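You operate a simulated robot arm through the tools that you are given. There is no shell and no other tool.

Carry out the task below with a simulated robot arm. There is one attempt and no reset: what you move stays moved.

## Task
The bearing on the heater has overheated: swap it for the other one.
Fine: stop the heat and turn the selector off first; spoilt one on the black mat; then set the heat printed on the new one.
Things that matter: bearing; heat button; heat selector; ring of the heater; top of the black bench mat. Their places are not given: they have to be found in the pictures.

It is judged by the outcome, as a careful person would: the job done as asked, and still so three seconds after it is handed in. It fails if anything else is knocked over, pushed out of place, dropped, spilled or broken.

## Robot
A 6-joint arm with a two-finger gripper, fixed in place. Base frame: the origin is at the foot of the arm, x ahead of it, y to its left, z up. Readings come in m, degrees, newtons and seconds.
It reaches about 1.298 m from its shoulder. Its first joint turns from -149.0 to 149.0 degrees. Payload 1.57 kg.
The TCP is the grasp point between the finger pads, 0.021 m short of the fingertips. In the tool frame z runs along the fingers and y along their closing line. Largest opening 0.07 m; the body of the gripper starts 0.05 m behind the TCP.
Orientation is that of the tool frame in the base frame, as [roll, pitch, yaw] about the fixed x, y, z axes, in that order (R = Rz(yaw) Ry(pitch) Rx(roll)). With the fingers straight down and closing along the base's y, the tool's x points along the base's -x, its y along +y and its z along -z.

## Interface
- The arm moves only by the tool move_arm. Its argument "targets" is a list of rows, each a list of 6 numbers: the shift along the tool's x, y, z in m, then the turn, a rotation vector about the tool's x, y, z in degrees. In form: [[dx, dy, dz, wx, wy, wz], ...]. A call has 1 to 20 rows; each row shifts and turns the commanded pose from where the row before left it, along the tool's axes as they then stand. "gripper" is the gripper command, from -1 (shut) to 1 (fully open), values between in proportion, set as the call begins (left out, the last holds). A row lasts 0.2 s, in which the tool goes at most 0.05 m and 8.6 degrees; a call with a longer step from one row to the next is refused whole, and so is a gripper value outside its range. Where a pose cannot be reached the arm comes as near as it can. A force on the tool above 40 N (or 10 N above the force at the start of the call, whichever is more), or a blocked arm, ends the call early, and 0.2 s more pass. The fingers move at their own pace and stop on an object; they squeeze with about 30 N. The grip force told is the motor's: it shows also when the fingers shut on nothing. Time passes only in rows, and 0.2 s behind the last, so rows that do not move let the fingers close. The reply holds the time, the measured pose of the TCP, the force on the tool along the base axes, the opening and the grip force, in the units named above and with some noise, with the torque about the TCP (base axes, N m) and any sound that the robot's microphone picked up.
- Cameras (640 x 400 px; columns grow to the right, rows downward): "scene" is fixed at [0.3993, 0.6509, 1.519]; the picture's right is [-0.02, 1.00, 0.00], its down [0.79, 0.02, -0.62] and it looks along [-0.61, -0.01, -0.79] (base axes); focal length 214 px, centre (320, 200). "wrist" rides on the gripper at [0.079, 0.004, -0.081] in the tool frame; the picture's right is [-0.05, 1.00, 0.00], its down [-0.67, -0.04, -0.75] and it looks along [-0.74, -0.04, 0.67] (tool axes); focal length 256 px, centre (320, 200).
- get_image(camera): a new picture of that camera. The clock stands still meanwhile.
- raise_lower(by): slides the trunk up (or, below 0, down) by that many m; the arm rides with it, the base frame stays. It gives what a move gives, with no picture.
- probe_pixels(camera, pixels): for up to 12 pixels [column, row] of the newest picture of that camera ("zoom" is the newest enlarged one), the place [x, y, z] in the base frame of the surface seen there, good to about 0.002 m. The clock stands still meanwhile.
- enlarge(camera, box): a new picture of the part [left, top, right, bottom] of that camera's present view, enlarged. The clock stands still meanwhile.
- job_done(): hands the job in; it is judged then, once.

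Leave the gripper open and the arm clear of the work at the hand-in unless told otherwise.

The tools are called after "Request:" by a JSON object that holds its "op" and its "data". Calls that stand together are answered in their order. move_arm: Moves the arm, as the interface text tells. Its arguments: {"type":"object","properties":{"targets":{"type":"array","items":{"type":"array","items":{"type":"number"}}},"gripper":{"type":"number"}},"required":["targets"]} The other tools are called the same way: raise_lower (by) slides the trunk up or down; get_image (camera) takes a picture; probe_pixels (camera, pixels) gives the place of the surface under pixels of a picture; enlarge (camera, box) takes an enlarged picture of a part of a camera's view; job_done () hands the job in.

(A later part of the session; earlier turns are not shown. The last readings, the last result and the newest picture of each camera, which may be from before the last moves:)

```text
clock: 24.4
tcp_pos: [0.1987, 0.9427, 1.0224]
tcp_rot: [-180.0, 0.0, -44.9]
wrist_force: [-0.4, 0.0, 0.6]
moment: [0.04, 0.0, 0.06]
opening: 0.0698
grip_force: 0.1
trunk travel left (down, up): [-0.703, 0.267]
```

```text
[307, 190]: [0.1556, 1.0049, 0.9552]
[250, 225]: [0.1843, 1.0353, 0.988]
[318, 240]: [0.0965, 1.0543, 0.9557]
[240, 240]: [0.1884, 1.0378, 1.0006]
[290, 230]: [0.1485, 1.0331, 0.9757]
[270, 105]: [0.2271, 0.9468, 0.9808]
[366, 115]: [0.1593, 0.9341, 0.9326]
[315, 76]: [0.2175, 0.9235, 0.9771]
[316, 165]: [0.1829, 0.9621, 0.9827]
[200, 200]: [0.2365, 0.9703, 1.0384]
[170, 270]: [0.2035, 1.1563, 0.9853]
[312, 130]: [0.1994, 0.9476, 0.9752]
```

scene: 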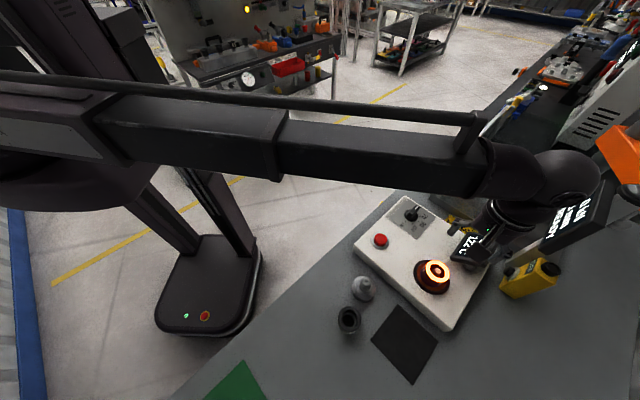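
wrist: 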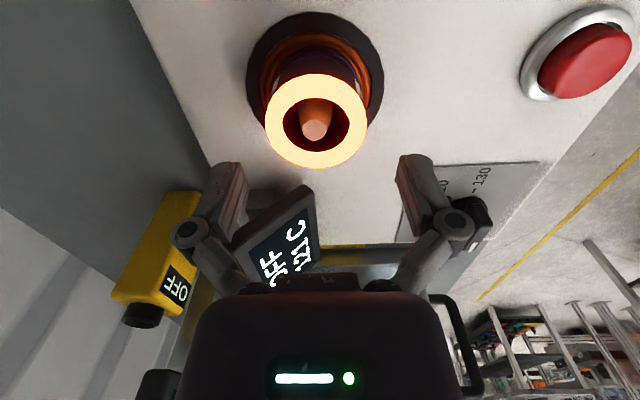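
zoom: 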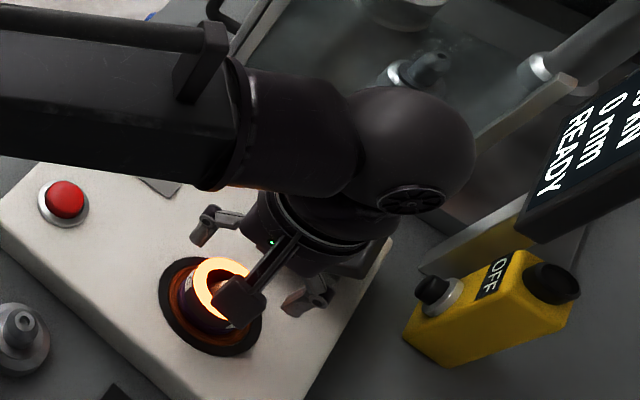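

The display lies at least 75 mm to the side of the gripper line, with its top near z 1.0, so it is clear. I'll lower 0.056 m so the pads sit around the bearing with tips at z 0.945, above the coil.

Request:
{"op": "raise_lower", "data": {"by": -0.056}}

Request:
{"op": "get_image", "data": {"camera": "wrist"}}

Request:
{"op": "enlarge", "data": {"camera": "scene", "box": [390, 190, 530, 310]}}

```text
clock: 25.4
tcp_pos: [0.198, 0.9415, 0.9646]
tcp_rot: [-180.0, 0.0, -45.0]
wrist_force: [-0.2, -0.6, -0.1]
moment: [0.02, 0.02, -0.01]
opening: 0.0699
grip_force: 0.1
trunk travel left (down, up): [-0.647, 0.323]
```

```text
taken
```

wrist: 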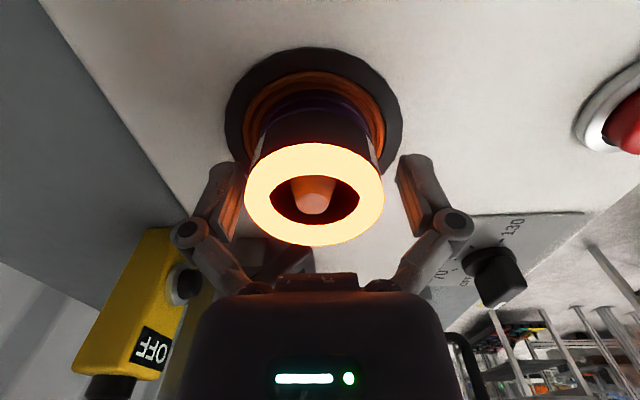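

```text
3.33 times, centred on (460, 250) of scene
```

zoom: 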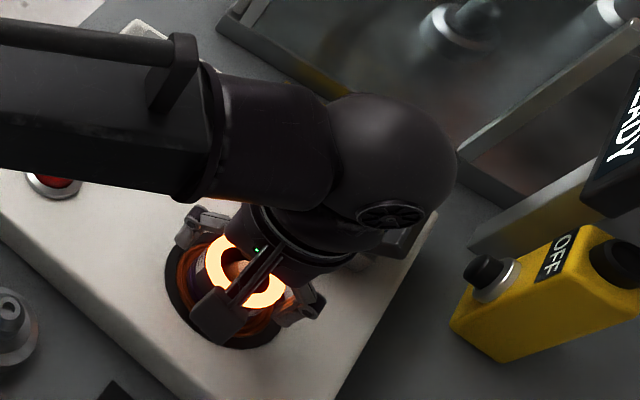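

The bearing spans columns 244–385 and the fingers are centred on 320, about 2.5 mm off. I'll shift -2.5 mm along tool y, then close.

Request:
{"op": "move_arm", "data": {"targets": [[0.0005, -0.0025, 0, 0, 0, 0], [0, 0, 0, 0, 0, 0]], "gripper": 1}}

Request:
{"op": "move_arm", "data": {"targets": [[0, 0, 0, 0, 0, 0], [0, 0, 0, 0, 0, 0], [0, 0, 0, 0, 0, 0]], "gripper": -1}}

Request:
{"op": "get_image", "data": {"camera": "wrist"}}

```text
clock: 26.0
tcp_pos: [0.2012, 0.944, 0.9654]
tcp_rot: [-180.0, 0.1, -45.1]
wrist_force: [-0.1, 0.9, 0.1]
moment: [-0.04, 0.0, 0.01]
opening: 0.07
grip_force: 0.1
trunk travel left (down, up): [-0.647, 0.323]
```

```text
clock: 26.8
tcp_pos: [0.2006, 0.9435, 0.9664]
tcp_rot: [-179.9, 0.0, -45.0]
wrist_force: [-1.1, -1.4, 3.6]
moment: [-0.11, 0.12, -0.03]
opening: 0.0555
grip_force: 30.1
trunk travel left (down, up): [-0.647, 0.323]
```

```text
taken
```

wrist: 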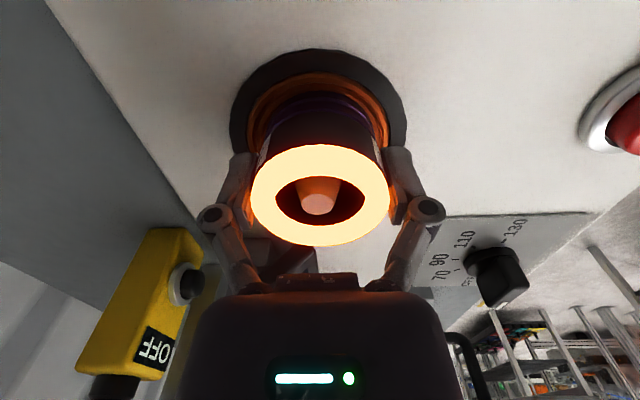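

It is gripped at 55.5 mm with a steady hold. I'll lift 0.03 m first and check that the bearing comes along.

Request:
{"op": "raise_lower", "data": {"by": 0.03}}

Request:
{"op": "get_image", "data": {"camera": "wrist"}}

```text
clock: 27.5
tcp_pos: [0.2003, 0.9436, 0.9945]
tcp_rot: [-179.9, 0.0, -45.1]
wrist_force: [0.2, 0.2, -2.3]
moment: [0.01, 0.03, -0.03]
opening: 0.055
grip_force: 29.6
trunk travel left (down, up): [-0.677, 0.293]
```

```text
taken
```

wrist: 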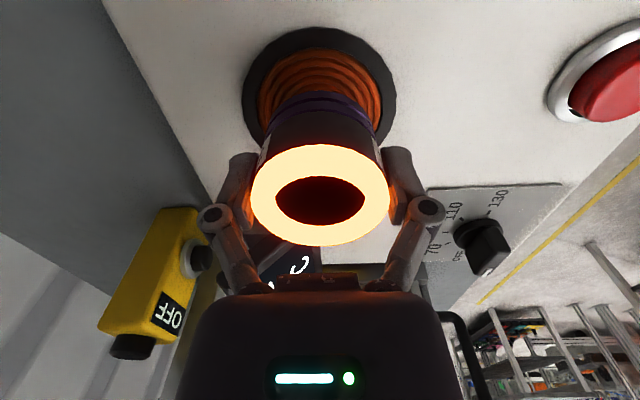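

The bearing rises with the gripper, weighing about 2.3 N. I'll lift another 0.09 m to clear the peg.

Request:
{"op": "raise_lower", "data": {"by": 0.09}}

Request:
{"op": "get_image", "data": {"camera": "wrist"}}

Request:
{"op": "get_image", "data": {"camera": "scene"}}

```text
clock: 28.8
tcp_pos: [0.2008, 0.9441, 1.0861]
tcp_rot: [180.0, 0.0, -45.0]
wrist_force: [0.0, 0.3, -1.6]
moment: [0.03, 0.01, -0.01]
opening: 0.0555
grip_force: 29.7
trunk travel left (down, up): [-0.767, 0.203]
```

```text
taken
```

wrist: 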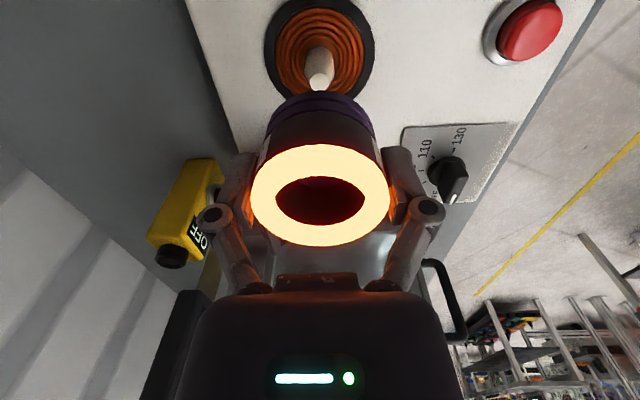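

```text
taken
```

scene: 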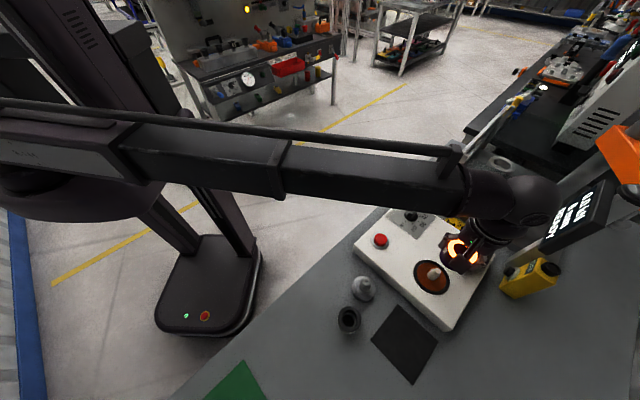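

The ring and its peg are now visible in the scene at about (434,276). I'll measure them, then carry the bearing to the mat centre at (0.342, 0.862).

Request:
{"op": "enlarge", "data": {"camera": "scene", "box": [408, 250, 464, 300]}}

Request:
{"op": "probe_pixels", "data": {"camera": "zoom", "pixels": [[320, 200], [260, 200], [320, 260], [200, 200], [320, 150], [330, 190], [300, 220], [280, 300], [230, 120], [380, 250], [160, 180], [360, 330]]}}

Request:
{"op": "move_arm", "data": {"targets": [[0.0395, -0.01045, 0, 0, 0, 0], [0.0395, -0.01045, 0, 0, 0, 0], [0.0395, -0.01045, 0, 0, 0, 0], [0.0395, -0.01045, 0, 0, 0, 0]], "gripper": -1}}

Request:
{"op": "get_image", "data": {"camera": "wrist"}}

Request:
{"op": "get_image", "data": {"camera": "scene"}}

```text
8.00 times, centred on (436, 275) of scene
```

zoom: 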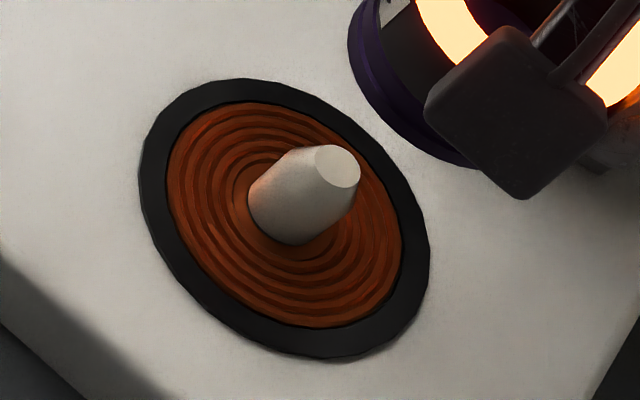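

```text
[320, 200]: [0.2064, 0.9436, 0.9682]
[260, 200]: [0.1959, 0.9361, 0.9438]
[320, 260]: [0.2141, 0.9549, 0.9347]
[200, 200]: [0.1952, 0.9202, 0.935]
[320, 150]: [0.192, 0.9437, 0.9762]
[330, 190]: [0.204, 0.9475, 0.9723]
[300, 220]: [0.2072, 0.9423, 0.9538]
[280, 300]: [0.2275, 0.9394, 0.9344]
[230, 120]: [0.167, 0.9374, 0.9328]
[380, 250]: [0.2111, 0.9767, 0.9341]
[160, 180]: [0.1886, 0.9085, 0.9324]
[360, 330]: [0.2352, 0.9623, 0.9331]
```

```text
clock: 29.8
tcp_pos: [0.3436, 0.8628, 1.0846]
tcp_rot: [-180.0, 0.0, -45.0]
wrist_force: [0.3, 0.0, -2.3]
moment: [-0.05, 0.01, 0.04]
opening: 0.0553
grip_force: 29.7
trunk travel left (down, up): [-0.767, 0.203]
```

```text
taken
```

wrist: 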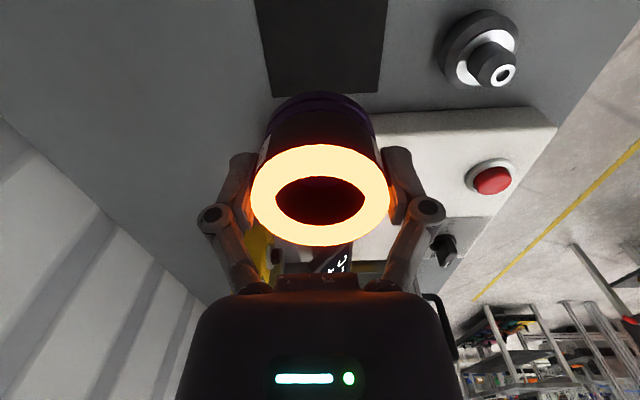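

```text
taken
```

scene: 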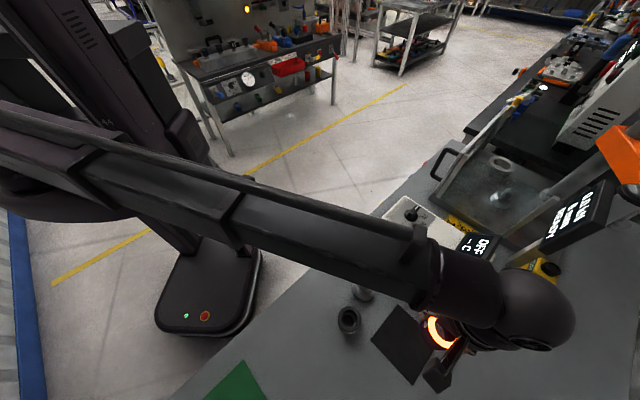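

The bearing hangs over the mat at (0.344, 0.863). Before lowering I'll check how high the boom and wrist sit above the spare bearing, the grey part and the heater.

Request:
{"op": "probe_pixels", "data": {"camera": "scene", "pixels": [[300, 250], [400, 298], [390, 290], [460, 320], [500, 330], [455, 270], [540, 300], [430, 225], [440, 380], [350, 280], [410, 300], [480, 345]]}}

```text
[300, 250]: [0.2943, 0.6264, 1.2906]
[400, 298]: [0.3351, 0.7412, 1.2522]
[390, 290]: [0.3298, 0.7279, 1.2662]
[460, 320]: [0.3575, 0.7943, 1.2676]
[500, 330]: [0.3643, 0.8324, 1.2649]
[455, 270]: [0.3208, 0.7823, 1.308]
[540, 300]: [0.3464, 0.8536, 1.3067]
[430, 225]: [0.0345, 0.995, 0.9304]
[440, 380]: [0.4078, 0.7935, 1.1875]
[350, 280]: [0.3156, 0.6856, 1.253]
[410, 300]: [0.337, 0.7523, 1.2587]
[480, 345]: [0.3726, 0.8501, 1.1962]
```

The boom is about 0.17 m or more above the TCP, so it stays clear of everything. I'll lower 0.15 m, which leaves the bearing about 2 cm above the mat.

Request:
{"op": "raise_lower", "data": {"by": -0.15}}

Request:
{"op": "get_image", "data": {"camera": "wrist"}}

Request:
{"op": "enlarge", "data": {"camera": "scene", "box": [320, 220, 560, 400]}}

```text
clock: 31.5
tcp_pos: [0.3437, 0.8628, 0.9354]
tcp_rot: [179.9, 0.0, -44.9]
wrist_force: [0.1, 1.0, -2.3]
moment: [0.0, 0.0, 0.02]
opening: 0.0554
grip_force: 30.0
trunk travel left (down, up): [-0.617, 0.353]
```

```text
taken
```

wrist: 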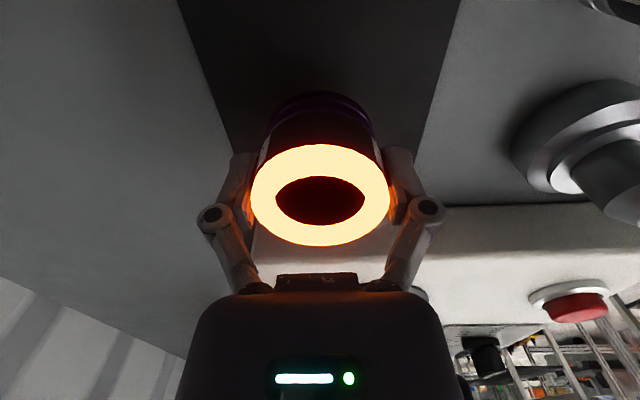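

```text
2.22 times, centred on (440, 310) of scene
```

zoom: 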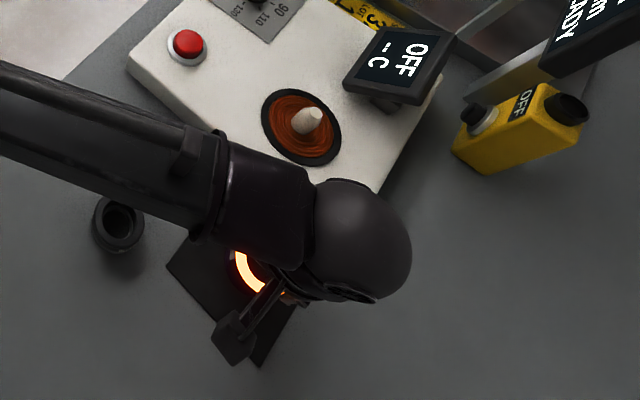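

The bearing is over the middle of the mat. I'll lower 0.014 m.

Request:
{"op": "raise_lower", "data": {"by": -0.014}}

Request:
{"op": "raise_lower", "data": {"by": -0.003}}

```text
clock: 32.1
tcp_pos: [0.3429, 0.8615, 0.9218]
tcp_rot: [180.0, 0.0, -45.0]
wrist_force: [0.5, -0.1, -2.1]
moment: [-0.03, -0.01, 0.01]
opening: 0.0554
grip_force: 29.2
trunk travel left (down, up): [-0.603, 0.367]
```

```text
clock: 32.6
tcp_pos: [0.3435, 0.8625, 0.9198]
tcp_rot: [-180.0, -0.1, -45.1]
wrist_force: [-0.1, 0.1, -2.4]
moment: [-0.04, 0.01, -0.01]
opening: 0.0554
grip_force: 29.8
trunk travel left (down, up): [-0.6, 0.37]
```

There is no contact yet, as the force is still the bearing's weight. I'll go on in 2 mm steps.

Request:
{"op": "raise_lower", "data": {"by": -0.002}}

Request:
{"op": "raise_lower", "data": {"by": -0.002}}

```text
clock: 33.2
tcp_pos: [0.3429, 0.8628, 0.9162]
tcp_rot: [-179.9, -0.1, -45.0]
wrist_force: [-0.2, -0.2, -3.0]
moment: [0.0, -0.02, -0.02]
opening: 0.0549
grip_force: 30.1
trunk travel left (down, up): [-0.598, 0.372]
```

```text
clock: 33.7
tcp_pos: [0.343, 0.862, 0.9144]
tcp_rot: [180.0, -0.1, -44.9]
wrist_force: [1.9, 3.6, 3.9]
moment: [-0.09, 0.04, -0.02]
opening: 0.0551
grip_force: 29.5
trunk travel left (down, up): [-0.596, 0.374]
```

The force has turned upward (+3.9 N), so the bearing stands on the mat. I'll open the gripper.

Request:
{"op": "move_arm", "data": {"targets": [[0, 0, 0, 0, 0, 0], [0, 0, 0, 0, 0, 0], [0, 0, 0, 0, 0, 0]], "gripper": 1}}

Request:
{"op": "get_image", "data": {"camera": "wrist"}}

```text
clock: 34.5
tcp_pos: [0.3435, 0.8613, 0.9145]
tcp_rot: [-179.9, 0.0, -45.0]
wrist_force: [-0.2, 0.2, 0.0]
moment: [0.01, 0.02, 0.01]
opening: 0.0701
grip_force: 0.1
trunk travel left (down, up): [-0.596, 0.374]
```

```text
taken
```

wrist: 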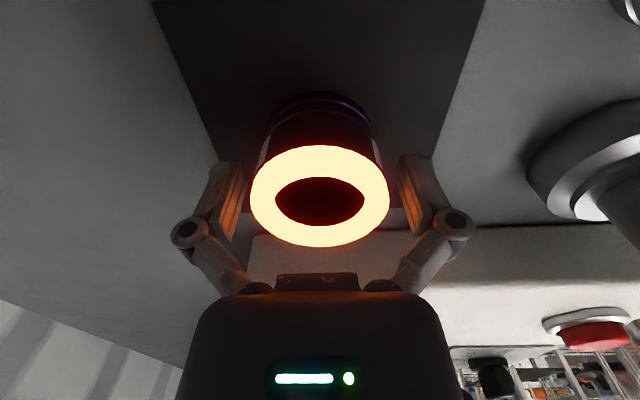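

The bearing is free between the open fingers. I'll raise straight up 0.15 m and check.

Request:
{"op": "raise_lower", "data": {"by": 0.15}}

Request:
{"op": "get_image", "data": {"camera": "wrist"}}

Request:
{"op": "get_image", "data": {"camera": "scene"}}

```text
clock: 36.2
tcp_pos: [0.3444, 0.8615, 1.0641]
tcp_rot: [180.0, 0.0, -44.9]
wrist_force: [0.2, -0.5, -0.3]
moment: [0.04, 0.01, 0.01]
opening: 0.0699
grip_force: 0.1
trunk travel left (down, up): [-0.746, 0.224]
```

```text
taken
```

wrist: 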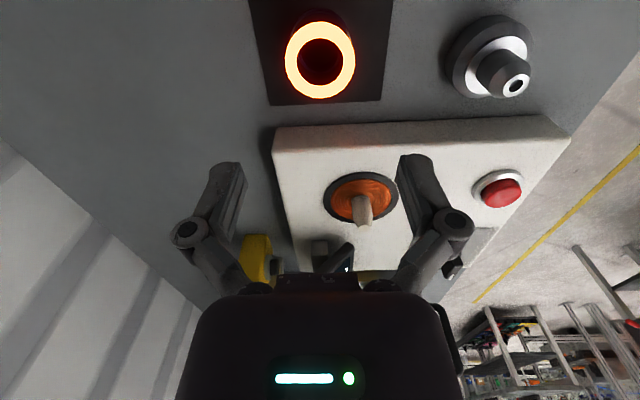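

```text
taken
```

scene: 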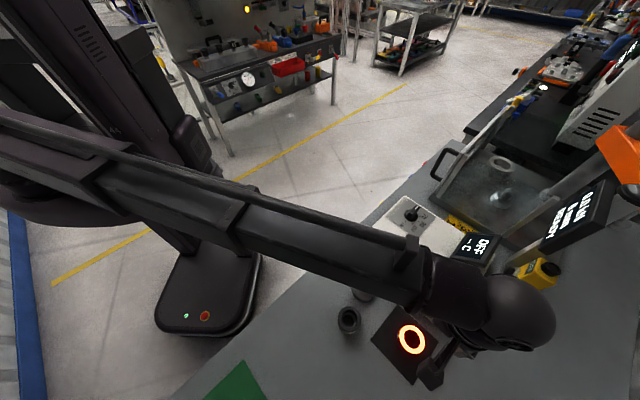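

The spoilt bearing stands on the black mat. Now for the spare: I'll enlarge it in the scene around (349,319) and probe its rim.

Request:
{"op": "enlarge", "data": {"camera": "scene", "box": [328, 298, 372, 342]}}

```text
9.09 times, centred on (350, 320) of scene
```

zoom: 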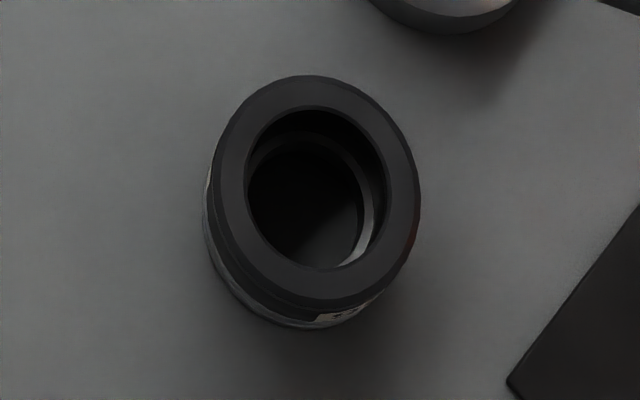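

Request:
{"op": "probe_pixels", "data": {"camera": "zoom", "pixels": [[222, 190], [412, 190], [315, 85], [320, 298], [245, 110], [390, 265], [250, 270], [385, 115], [310, 200], [330, 325], [215, 250], [360, 200]]}}

```text
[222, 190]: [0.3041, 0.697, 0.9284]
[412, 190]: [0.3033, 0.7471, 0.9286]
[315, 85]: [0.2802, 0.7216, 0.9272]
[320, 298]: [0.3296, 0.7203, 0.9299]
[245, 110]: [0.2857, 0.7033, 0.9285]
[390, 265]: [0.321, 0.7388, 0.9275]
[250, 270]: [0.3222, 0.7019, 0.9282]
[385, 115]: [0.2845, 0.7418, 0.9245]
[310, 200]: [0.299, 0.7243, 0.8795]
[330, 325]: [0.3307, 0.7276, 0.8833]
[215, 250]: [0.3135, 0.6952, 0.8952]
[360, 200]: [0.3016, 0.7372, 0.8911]
```

The spare's rim gives a centre of (0.304, 0.722), a top at z 0.928 and a bottom at 0.880. I'll go over it at the present height, keeping the same yaw.

Request:
{"op": "move_arm", "data": {"targets": [[0.01755, 0.03183, 0, 0, 0, 0], [0.01755, 0.03183, 0, 0, 0, 0], [0.01755, 0.03183, 0, 0, 0, 0], [0.01755, 0.03183, 0, 0, 0, 0]], "gripper": 1}}

Request:
{"op": "get_image", "data": {"camera": "wrist"}}

Request:
{"op": "get_image", "data": {"camera": "scene"}}

```text
clock: 37.2
tcp_pos: [0.3007, 0.7235, 1.0641]
tcp_rot: [-180.0, 0.0, -45.0]
wrist_force: [0.1, -0.8, 1.1]
moment: [0.01, 0.03, 0.03]
opening: 0.0699
grip_force: 0.1
trunk travel left (down, up): [-0.746, 0.224]
```

```text
taken
```

wrist: 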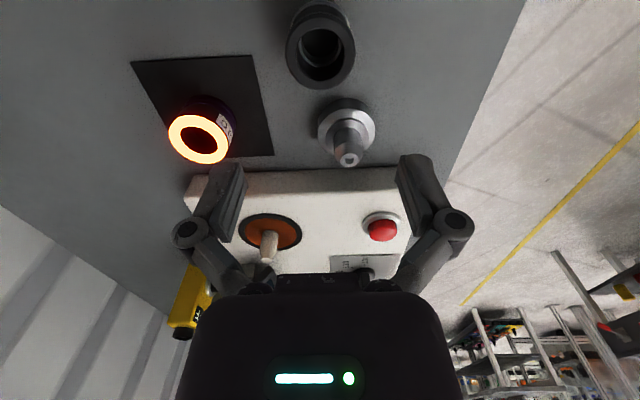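

```text
taken
```

scene: 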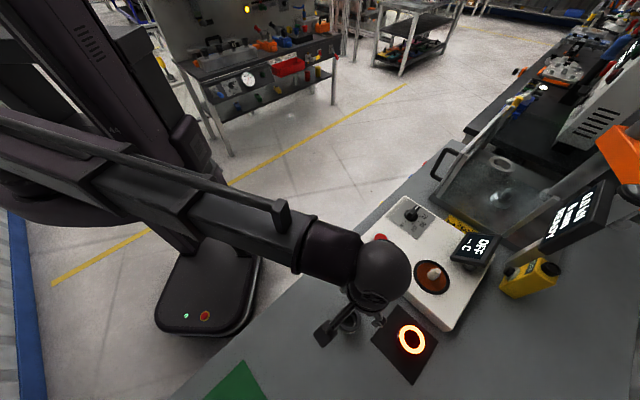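

The spare is at (320,50) in the wrist view. I'll enlarge and probe for the centre.

Request:
{"op": "enlarge", "data": {"camera": "wrist", "box": [260, 0, 390, 100]}}

Request:
{"op": "probe_pixels", "data": {"camera": "zoom", "pixels": [[180, 190], [430, 190], [305, 75], [305, 345], [215, 105], [400, 105], [215, 290], [395, 290]]}}

```text
4.00 times, centred on (325, 50) of wrist
```

zoom: 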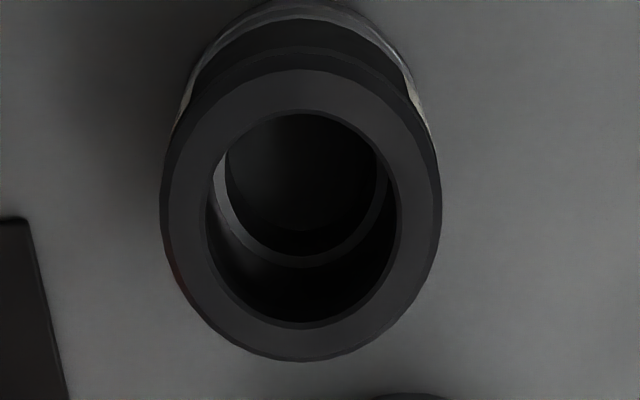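

```text
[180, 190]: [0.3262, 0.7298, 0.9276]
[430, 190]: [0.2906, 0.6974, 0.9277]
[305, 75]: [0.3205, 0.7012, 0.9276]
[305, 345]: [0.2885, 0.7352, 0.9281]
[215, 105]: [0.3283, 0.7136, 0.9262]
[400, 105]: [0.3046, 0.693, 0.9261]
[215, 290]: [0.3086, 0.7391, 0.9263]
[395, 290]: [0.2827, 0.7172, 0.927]
```

In the wrist image the spare is centred at column 320.5, and comparing both views puts its centre about 6 mm further along tool +x. I'll shift that, then lower 0.10 m and look.

Request:
{"op": "move_arm", "data": {"targets": [[0.006, 0, 0, 0, 0, 0], [0, 0, 0, 0, 0, 0]], "gripper": 1}}

Request:
{"op": "raise_lower", "data": {"by": -0.1}}

Request:
{"op": "get_image", "data": {"camera": "wrist"}}

Request:
{"op": "enlarge", "data": {"camera": "scene", "box": [300, 250, 430, 380]}}

```text
clock: 37.8
tcp_pos: [0.3063, 0.719, 1.0645]
tcp_rot: [-180.0, 0.0, -44.9]
wrist_force: [0.2, -0.1, -1.2]
moment: [0.02, 0.0, -0.01]
opening: 0.07
grip_force: 0.0
trunk travel left (down, up): [-0.746, 0.224]
```

```text
clock: 39.2
tcp_pos: [0.3064, 0.7196, 0.9644]
tcp_rot: [-179.9, 0.0, -45.0]
wrist_force: [0.6, 1.4, 1.0]
moment: [0.01, -0.01, -0.01]
opening: 0.0699
grip_force: 0.0
trunk travel left (down, up): [-0.646, 0.324]
```

```text
taken
```

wrist: 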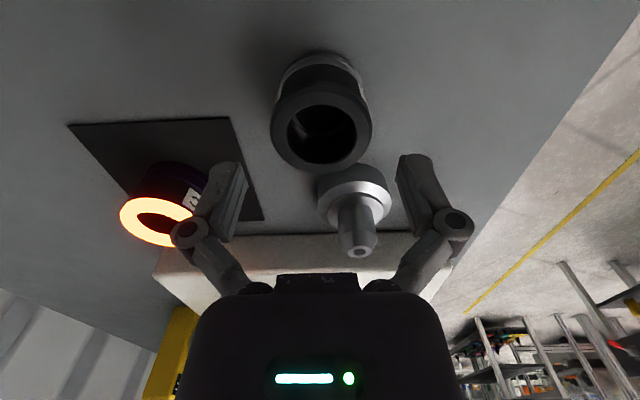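

```text
3.08 times, centred on (365, 315) of scene
```

zoom: 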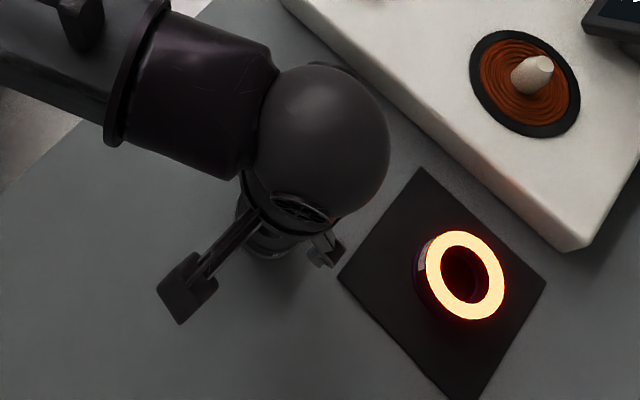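

The spare is centred between the fingers at (321,125), and the grey stepped part stands about 9 cm off to the side, clear of the fingers. I'll lower 0.052 m to put the pads around the bearing.

Request:
{"op": "raise_lower", "data": {"by": -0.052}}

Request:
{"op": "get_image", "data": {"camera": "wrist"}}

```text
clock: 40.1
tcp_pos: [0.3066, 0.7177, 0.9123]
tcp_rot: [-180.0, 0.0, -45.0]
wrist_force: [0.4, 0.7, -0.1]
moment: [0.01, -0.02, -0.05]
opening: 0.0701
grip_force: 0.1
trunk travel left (down, up): [-0.594, 0.376]
```

```text
taken
```

wrist: 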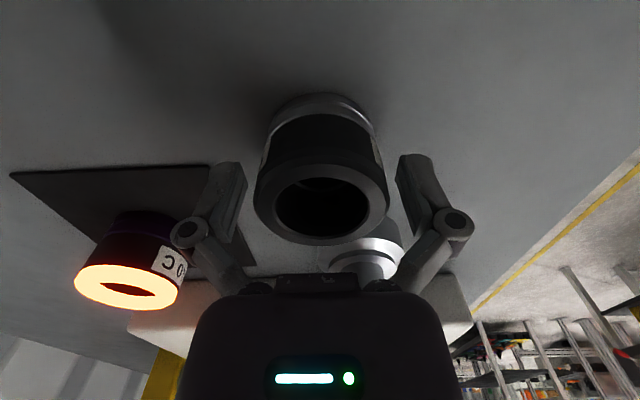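

The spare now sits in the same place in the picture as the hot one did when gripped (columns 253–390, bottom row 245). I'll close the fingers.

Request:
{"op": "move_arm", "data": {"targets": [[0, 0, 0, 0, 0, 0], [0, 0, 0, 0, 0, 0], [0, 0, 0, 0, 0, 0]], "gripper": -1}}

Request:
{"op": "raise_lower", "data": {"by": 0.02}}

Request:
{"op": "get_image", "data": {"camera": "wrist"}}

```text
clock: 40.9
tcp_pos: [0.3058, 0.7183, 0.9129]
tcp_rot: [-180.0, 0.0, -44.9]
wrist_force: [0.9, 0.8, 4.3]
moment: [-0.06, 0.11, -0.05]
opening: 0.0548
grip_force: 30.1
trunk travel left (down, up): [-0.594, 0.376]
```

```text
clock: 41.6
tcp_pos: [0.306, 0.7202, 0.9315]
tcp_rot: [-179.9, 0.1, -45.0]
wrist_force: [-0.9, -0.5, -2.4]
moment: [-0.01, -0.02, -0.01]
opening: 0.0545
grip_force: 29.9
trunk travel left (down, up): [-0.614, 0.356]
```

```text
taken
```

wrist: 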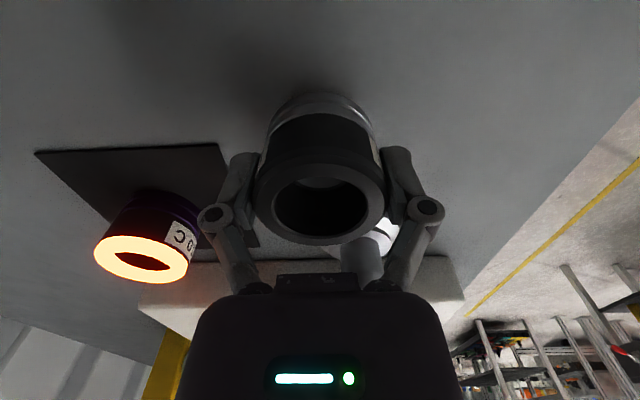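

It is held, with 2.4 N of weight showing. I'll lift another 0.16 m and look.

Request:
{"op": "raise_lower", "data": {"by": 0.16}}

Request:
{"op": "enlarge", "data": {"camera": "wrist", "box": [190, 70, 450, 280]}}

Request:
{"op": "get_image", "data": {"camera": "scene"}}

```text
clock: 43.4
tcp_pos: [0.307, 0.7191, 1.0932]
tcp_rot: [179.9, 0.1, -45.0]
wrist_force: [0.5, 0.0, -3.3]
moment: [0.02, -0.01, -0.03]
opening: 0.055
grip_force: 30.1
trunk travel left (down, up): [-0.774, 0.196]
```

```text
1.90 times, centred on (320, 175) of wrist
```

zoom: 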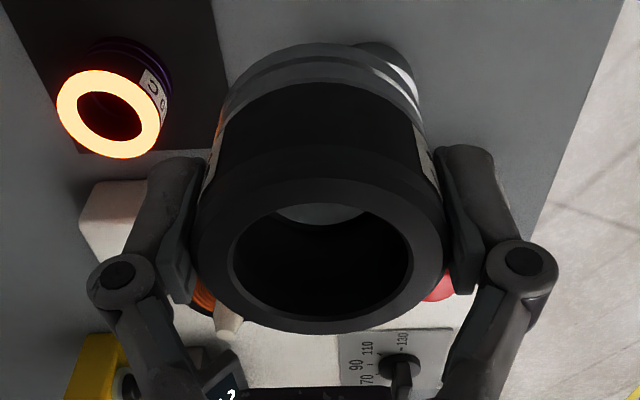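

```text
taken
```

scene: 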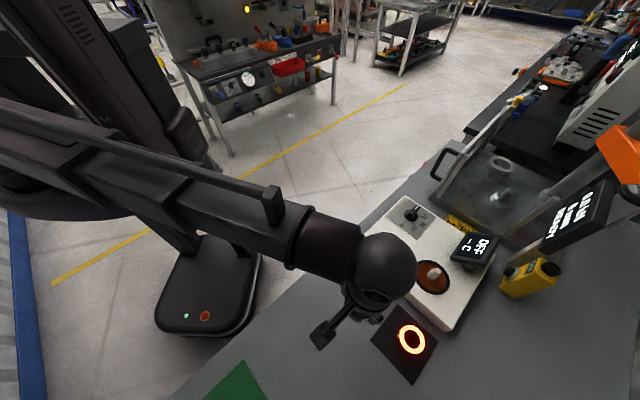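

The spare hangs in the fingers just as the hot one did. I'll carry it at this height to over the ring at (0.2006, 0.9437), where the old one was gripped.

Request:
{"op": "move_arm", "data": {"targets": [[-0.03897, -0.01404, 0, 0, 0, 0], [-0.03897, -0.01404, 0, 0, 0, 0], [-0.03897, -0.01404, 0, 0, 0, 0], [-0.03897, -0.01404, 0, 0, 0, 0], [-0.03897, -0.01404, 0, 0, 0, 0], [-0.03897, -0.01404, 0, 0, 0, 0], [0, 0, 0, 0, 0, 0]], "gripper": -1}}

Request:
{"op": "get_image", "data": {"camera": "wrist"}}

Request:
{"op": "get_image", "data": {"camera": "scene"}}

```text
clock: 45.0
tcp_pos: [0.2015, 0.9413, 1.0915]
tcp_rot: [-179.9, -0.1, -44.9]
wrist_force: [-0.5, -0.4, -2.8]
moment: [0.04, -0.01, -0.03]
opening: 0.0546
grip_force: 29.7
trunk travel left (down, up): [-0.774, 0.196]
```

```text
taken
```

wrist: 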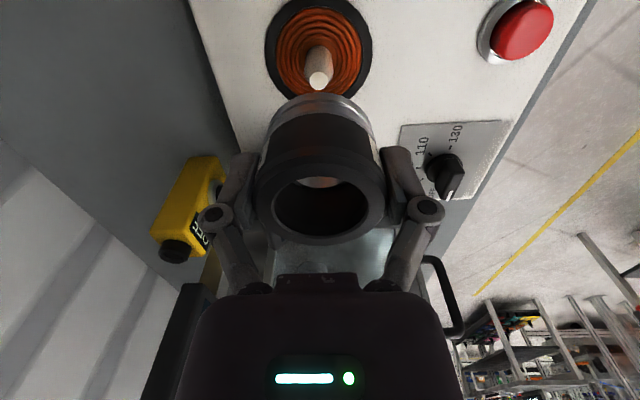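

```text
taken
```

scene: 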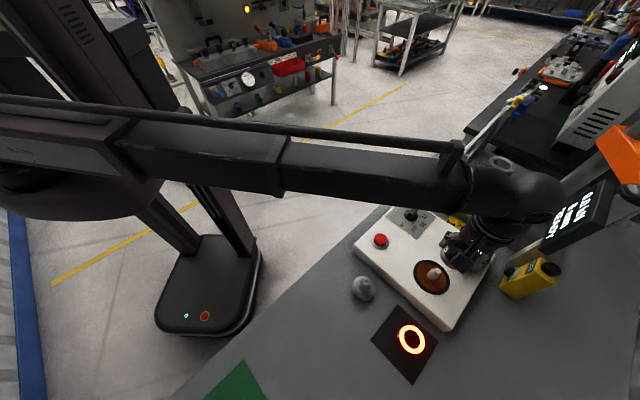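

The peg appears at (318,75), in line below the bearing. I'll take another pose reading without moving to average out the noise.

Request:
{"op": "move_arm", "data": {"targets": [[0, 0, 0, 0, 0, 0]], "gripper": -1}}

Request:
{"op": "enlarge", "data": {"camera": "wrist", "box": [250, 0, 390, 110]}}

Request:
{"op": "probe_pixels", "data": {"camera": "zoom", "pixels": [[310, 305], [315, 290], [90, 140], [540, 140], [300, 20], [130, 250], [520, 250], [305, 160]]}}

```text
clock: 45.4
tcp_pos: [0.2013, 0.9432, 1.092]
tcp_rot: [-179.9, 0.0, -45.0]
wrist_force: [0.5, -0.8, -3.0]
moment: [0.02, 0.01, -0.02]
opening: 0.0546
grip_force: 29.8
trunk travel left (down, up): [-0.774, 0.196]
```

```text
3.64 times, centred on (320, 55) of wrist
```

zoom: 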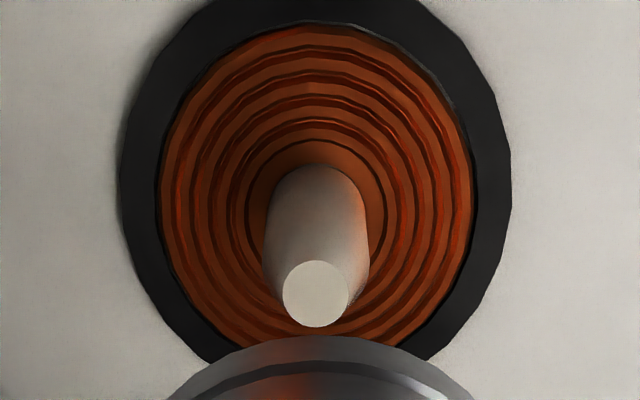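

```text
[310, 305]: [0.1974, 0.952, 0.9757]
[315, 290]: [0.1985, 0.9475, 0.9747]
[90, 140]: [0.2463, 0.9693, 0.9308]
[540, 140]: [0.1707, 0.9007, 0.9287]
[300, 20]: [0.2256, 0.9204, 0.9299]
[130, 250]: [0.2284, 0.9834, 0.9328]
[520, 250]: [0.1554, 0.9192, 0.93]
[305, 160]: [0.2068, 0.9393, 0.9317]
```

Both the peg and the coil rings sit about 5 mm toward tool -x of the grip axis, meaning the old bearing had been standing off-centre. For a concentric fit I'll shift to about (0.198, 0.9465).

Request:
{"op": "move_arm", "data": {"targets": [[-0.0052, -0.0007, 0, 0, 0, 0], [0, 0, 0, 0, 0, 0]], "gripper": -1}}

Request:
{"op": "enlarge", "data": {"camera": "wrist", "box": [250, 0, 390, 110]}}

Request:
{"op": "enlarge", "data": {"camera": "scene", "box": [400, 210, 500, 310]}}

```text
clock: 46.0
tcp_pos: [0.1981, 0.9473, 1.0928]
tcp_rot: [-180.0, -0.1, -45.0]
wrist_force: [-0.8, -0.3, -2.7]
moment: [-0.02, 0.01, 0.0]
opening: 0.055
grip_force: 29.8
trunk travel left (down, up): [-0.774, 0.196]
```

```text
3.64 times, centred on (320, 55) of wrist
```

zoom: 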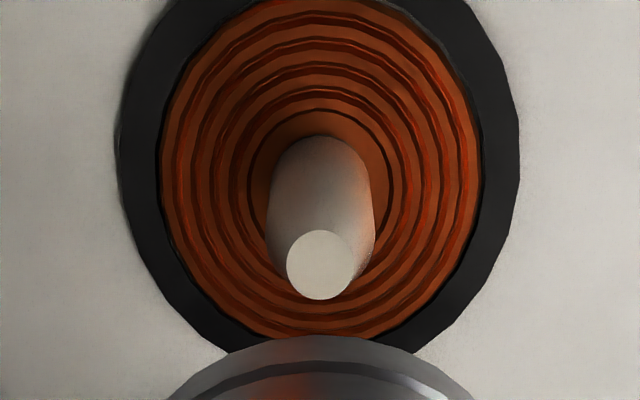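

```text
4.00 times, centred on (450, 260) of scene
```

zoom: 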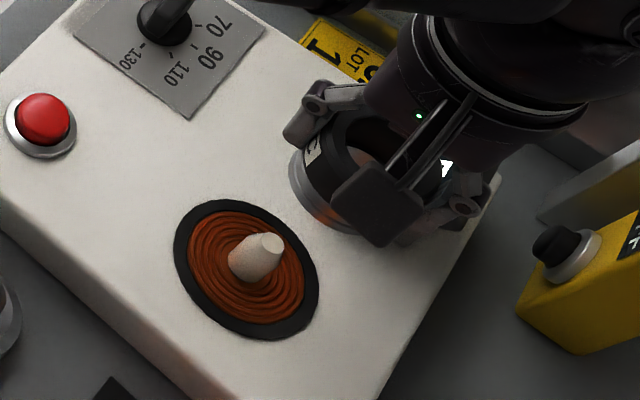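

The peg top is now at column 320 and row 73, which matches the predicted spot for concentric. I'll lower 0.07 m so the bearing's underside is just above the peg tip.

Request:
{"op": "raise_lower", "data": {"by": -0.07}}

Request:
{"op": "enlarge", "data": {"camera": "wrist", "box": [200, 20, 440, 260]}}

Request:
{"op": "enlarge", "data": {"camera": "scene", "box": [400, 210, 500, 310]}}

```text
clock: 47.1
tcp_pos: [0.1978, 0.9477, 1.0232]
tcp_rot: [180.0, 0.0, -45.1]
wrist_force: [-0.9, 0.4, -2.5]
moment: [-0.01, 0.01, -0.01]
opening: 0.055
grip_force: 30.4
trunk travel left (down, up): [-0.704, 0.266]
```

```text
1.67 times, centred on (320, 140) of wrist
```

zoom: 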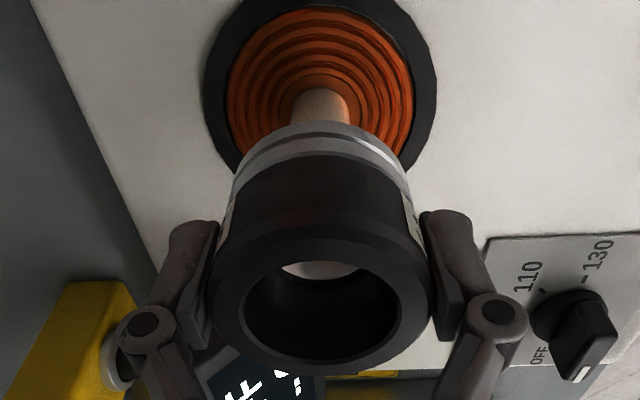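

```text
4.00 times, centred on (450, 260) of scene
```

zoom: 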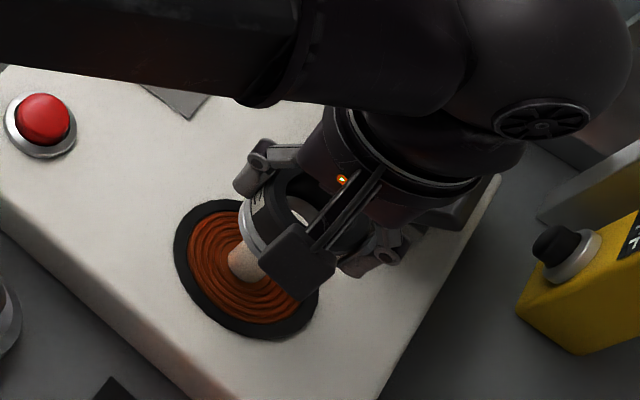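

The peg lines up with the bore. I'll lower 0.025 m to start it over the peg, watching the force.

Request:
{"op": "raise_lower", "data": {"by": -0.025}}

Request:
{"op": "enlarge", "data": {"camera": "wrist", "box": [200, 20, 440, 260]}}

```text
clock: 47.8
tcp_pos: [0.1975, 0.9473, 0.9974]
tcp_rot: [180.0, 0.0, -45.0]
wrist_force: [0.0, 0.6, -2.2]
moment: [0.02, 0.02, 0.01]
opening: 0.0546
grip_force: 30.3
trunk travel left (down, up): [-0.679, 0.291]
```

```text
1.67 times, centred on (320, 140) of wrist
```

zoom: 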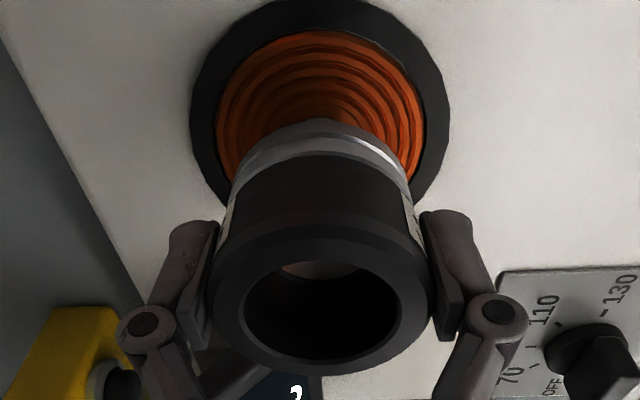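

The force is unchanged and the bearing is going over the peg cleanly. I'll lower 0.024 m more, which leaves about 6 mm above the seat.

Request:
{"op": "raise_lower", "data": {"by": -0.024}}

Request:
{"op": "raise_lower", "data": {"by": -0.004}}

Request:
{"op": "enlarge", "data": {"camera": "wrist", "box": [200, 20, 440, 260]}}

```text
clock: 48.5
tcp_pos: [0.1977, 0.9474, 0.9744]
tcp_rot: [-180.0, -0.1, -45.0]
wrist_force: [0.5, 0.6, -1.7]
moment: [-0.02, 0.0, -0.03]
opening: 0.0549
grip_force: 29.7
trunk travel left (down, up): [-0.655, 0.315]
```

```text
clock: 49.0
tcp_pos: [0.1981, 0.9469, 0.9692]
tcp_rot: [-180.0, 0.0, -45.0]
wrist_force: [0.0, 0.0, -3.1]
moment: [0.01, -0.01, 0.0]
opening: 0.055
grip_force: 30.0
trunk travel left (down, up): [-0.651, 0.319]
```

```text
1.67 times, centred on (320, 140) of wrist
```

zoom: 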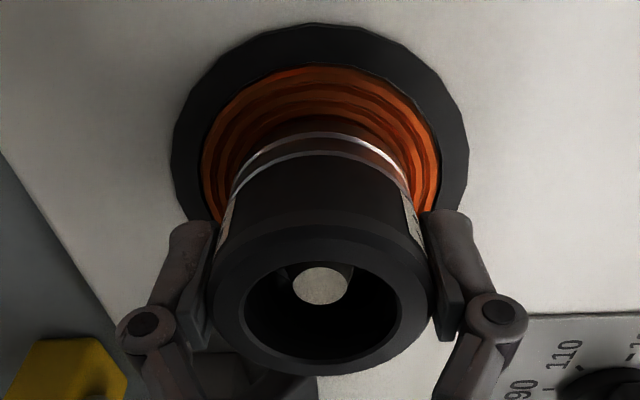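

The peg stands nicely inside the bore at (320,285). I'll step down 2 mm at a time until contact.

Request:
{"op": "raise_lower", "data": {"by": -0.002}}

```text
clock: 49.5
tcp_pos: [0.1979, 0.9476, 0.9671]
tcp_rot: [-180.0, 0.0, -44.9]
wrist_force: [0.4, 0.0, -3.3]
moment: [0.03, 0.0, 0.01]
opening: 0.0548
grip_force: 29.8
trunk travel left (down, up): [-0.649, 0.321]
```

Request:
{"op": "raise_lower", "data": {"by": -0.0015}}

```text
clock: 50.0
tcp_pos: [0.1965, 0.948, 0.9672]
tcp_rot: [-180.0, -0.1, -45.0]
wrist_force: [0.9, 5.3, 12.3]
moment: [-0.12, 0.11, -0.02]
opening: 0.0551
grip_force: 30.2
trunk travel left (down, up): [-0.648, 0.322]
```

The force jumped to +12 N upward at TCP z 0.967, so the bearing is seated. I'll open the fingers.

Request:
{"op": "move_arm", "data": {"targets": [[0, 0, 0, 0, 0, 0], [0, 0, 0, 0, 0, 0], [0, 0, 0, 0, 0, 0]], "gripper": 1}}

Request:
{"op": "get_image", "data": {"camera": "wrist"}}

```text
clock: 50.9
tcp_pos: [0.1972, 0.948, 0.9667]
tcp_rot: [180.0, 0.1, -44.9]
wrist_force: [-0.6, -0.8, 0.4]
moment: [-0.01, -0.01, 0.02]
opening: 0.0703
grip_force: 0.0
trunk travel left (down, up): [-0.648, 0.322]
```

```text
taken
```

wrist: 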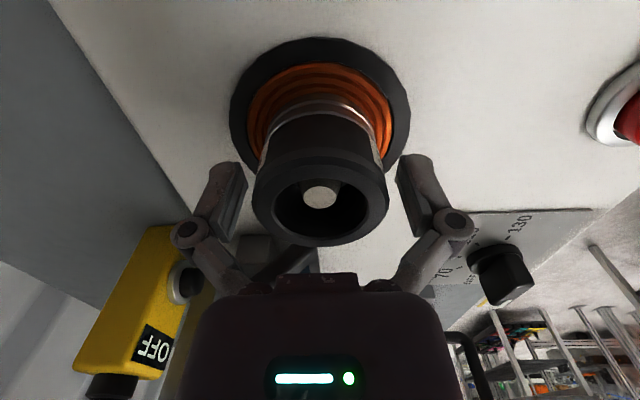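

The bearing is released and the fingers are clear of it on both sides. I'll raise 0.16 m and check with both cameras.

Request:
{"op": "raise_lower", "data": {"by": 0.16}}

Request:
{"op": "enlarge", "data": {"camera": "wrist", "box": [240, 0, 400, 120]}}

Request:
{"op": "get_image", "data": {"camera": "scene"}}

```text
clock: 52.7
tcp_pos: [0.1981, 0.948, 1.1262]
tcp_rot: [180.0, 0.0, -45.0]
wrist_force: [-0.2, 0.4, 0.6]
moment: [0.01, -0.01, 0.01]
opening: 0.0701
grip_force: 0.0
trunk travel left (down, up): [-0.808, 0.162]
```

```text
3.33 times, centred on (320, 60) of wrist
```

zoom: 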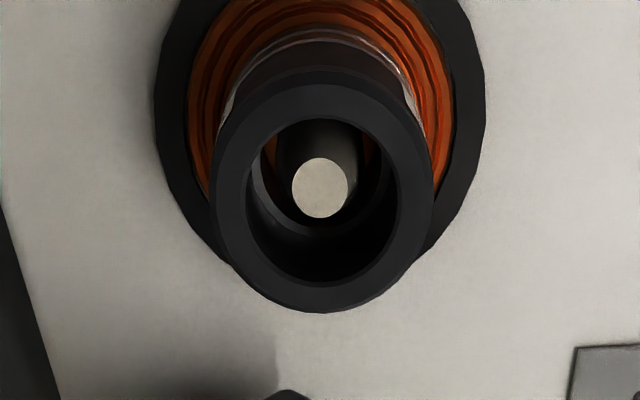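

```text
taken
```

scene: 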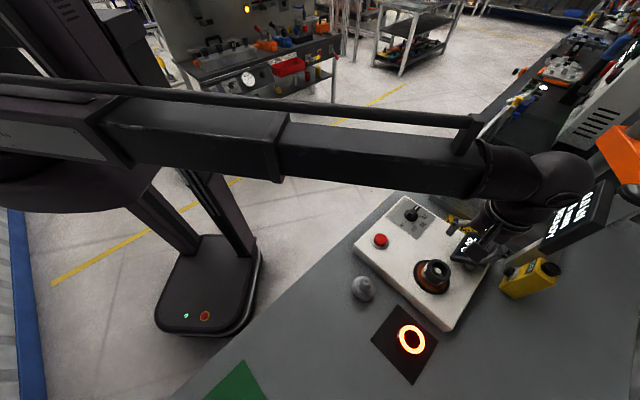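

The new bearing sits centred on the ring over the peg, and the old one glows on the mat. I'll check the label on the new one once more from the scene.

Request:
{"op": "enlarge", "data": {"camera": "scene", "box": [412, 252, 456, 300]}}

```text
8.33 times, centred on (434, 276) of scene
```

zoom: 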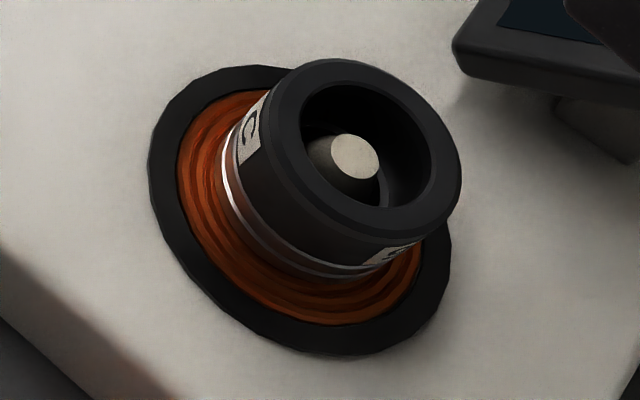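

The new bearing is seated. Now I'll go to the selector to set 90: move over its axis (0.0033, 0.937) at this height, with the same yaw, which matches the handle at OFF.

Request:
{"op": "move_arm", "data": {"targets": [[-0.0261, 0.02906, 0, 0, 0, 0], [-0.0261, 0.02906, 0, 0, 0, 0], [-0.0261, 0.02906, 0, 0, 0, 0], [-0.0261, 0.02906, 0, 0, 0, 0], [-0.0261, 0.02906, 0, 0, 0, 0], [0, 0, 0, 0, 0, 0]], "gripper": 1}}

Request:
{"op": "get_image", "data": {"camera": "wrist"}}

Request:
{"op": "get_image", "data": {"camera": "scene"}}

```text
clock: 54.1
tcp_pos: [0.0032, 0.9345, 1.1266]
tcp_rot: [-180.0, 0.0, -44.9]
wrist_force: [0.3, -0.7, 0.1]
moment: [0.01, 0.02, 0.01]
opening: 0.0699
grip_force: 0.0
trunk travel left (down, up): [-0.808, 0.162]
```

```text
taken
```

wrist: 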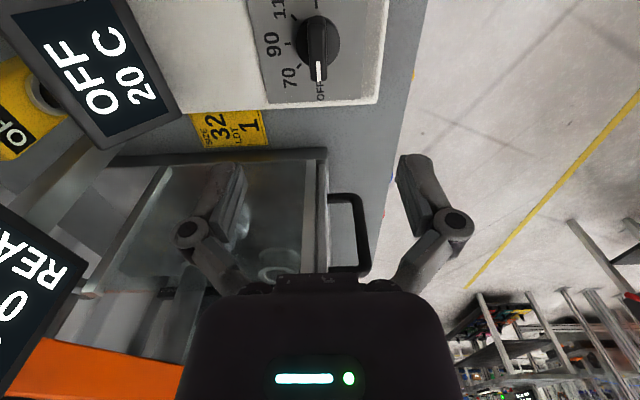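

```text
taken
```

scene: 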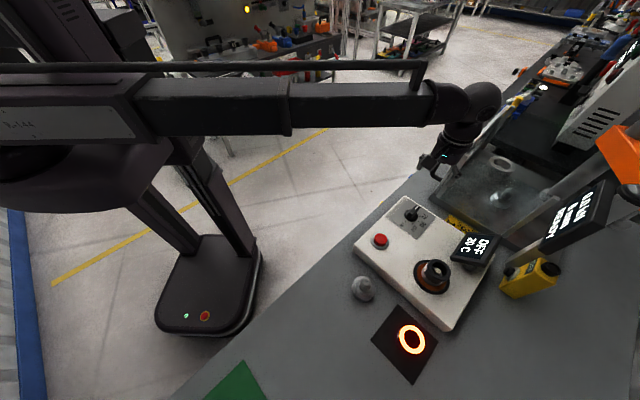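

The display now shows "OFF 20 C", reading the cool new bearing. The knob lies about 2 mm off my axis, so I'll correct that and lower 0.10 m.

Request:
{"op": "move_arm", "data": {"targets": [[-0.0015, -0.0018, 0, 0, 0, 0], [0, 0, 0, 0, 0, 0]], "gripper": 1}}

Request:
{"op": "raise_lower", "data": {"by": -0.1}}

Request:
{"op": "enlarge", "data": {"camera": "wrist", "box": [220, 20, 420, 200]}}

```text
clock: 54.7
tcp_pos: [0.0036, 0.9374, 1.1262]
tcp_rot: [179.9, 0.0, -45.0]
wrist_force: [0.4, -0.3, -0.7]
moment: [0.03, 0.0, -0.01]
opening: 0.0703
grip_force: 0.0
trunk travel left (down, up): [-0.808, 0.162]
```

```text
clock: 56.0
tcp_pos: [0.0027, 0.9383, 1.0254]
tcp_rot: [180.0, 0.0, -44.9]
wrist_force: [-0.4, -0.4, -0.9]
moment: [0.02, -0.01, -0.02]
opening: 0.0698
grip_force: 0.1
trunk travel left (down, up): [-0.708, 0.262]
```

```text
2.22 times, centred on (320, 110) of wrist
```

zoom: 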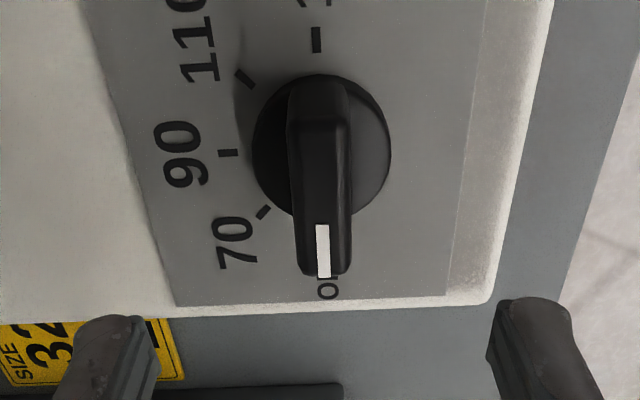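

The handle is centred (column 322 of the zoom), with the mark at OFF. I'll lower 0.053 m so the fingers straddle the handle.

Request:
{"op": "raise_lower", "data": {"by": -0.053}}

Request:
{"op": "get_image", "data": {"camera": "wrist"}}

```text
clock: 57.0
tcp_pos: [0.0031, 0.9377, 0.9728]
tcp_rot: [-179.9, 0.0, -44.9]
wrist_force: [-0.1, 0.6, 0.6]
moment: [-0.04, 0.02, 0.02]
opening: 0.07
grip_force: 0.1
trunk travel left (down, up): [-0.655, 0.315]
```

```text
taken
```

wrist: 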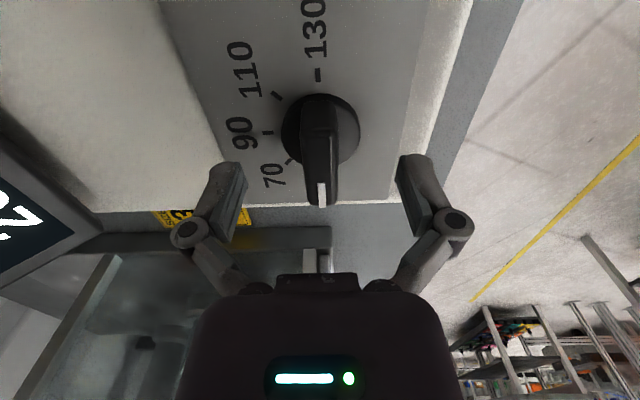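

The handle stands between the fingers. I'll close on it.

Request:
{"op": "move_arm", "data": {"targets": [[0, 0, 0, 0, 0, 0], [0, 0, 0, 0, 0, 0], [0, 0, 0, 0, 0, 0], [0, 0, 0, 0, 0, 0]], "gripper": -1}}

```text
clock: 58.0
tcp_pos: [0.0024, 0.9372, 0.9749]
tcp_rot: [-179.9, 0.0, -45.0]
wrist_force: [-1.8, 3.6, 13.3]
moment: [0.09, 0.19, -0.01]
opening: 0.0157
grip_force: 32.2
trunk travel left (down, up): [-0.655, 0.315]
```

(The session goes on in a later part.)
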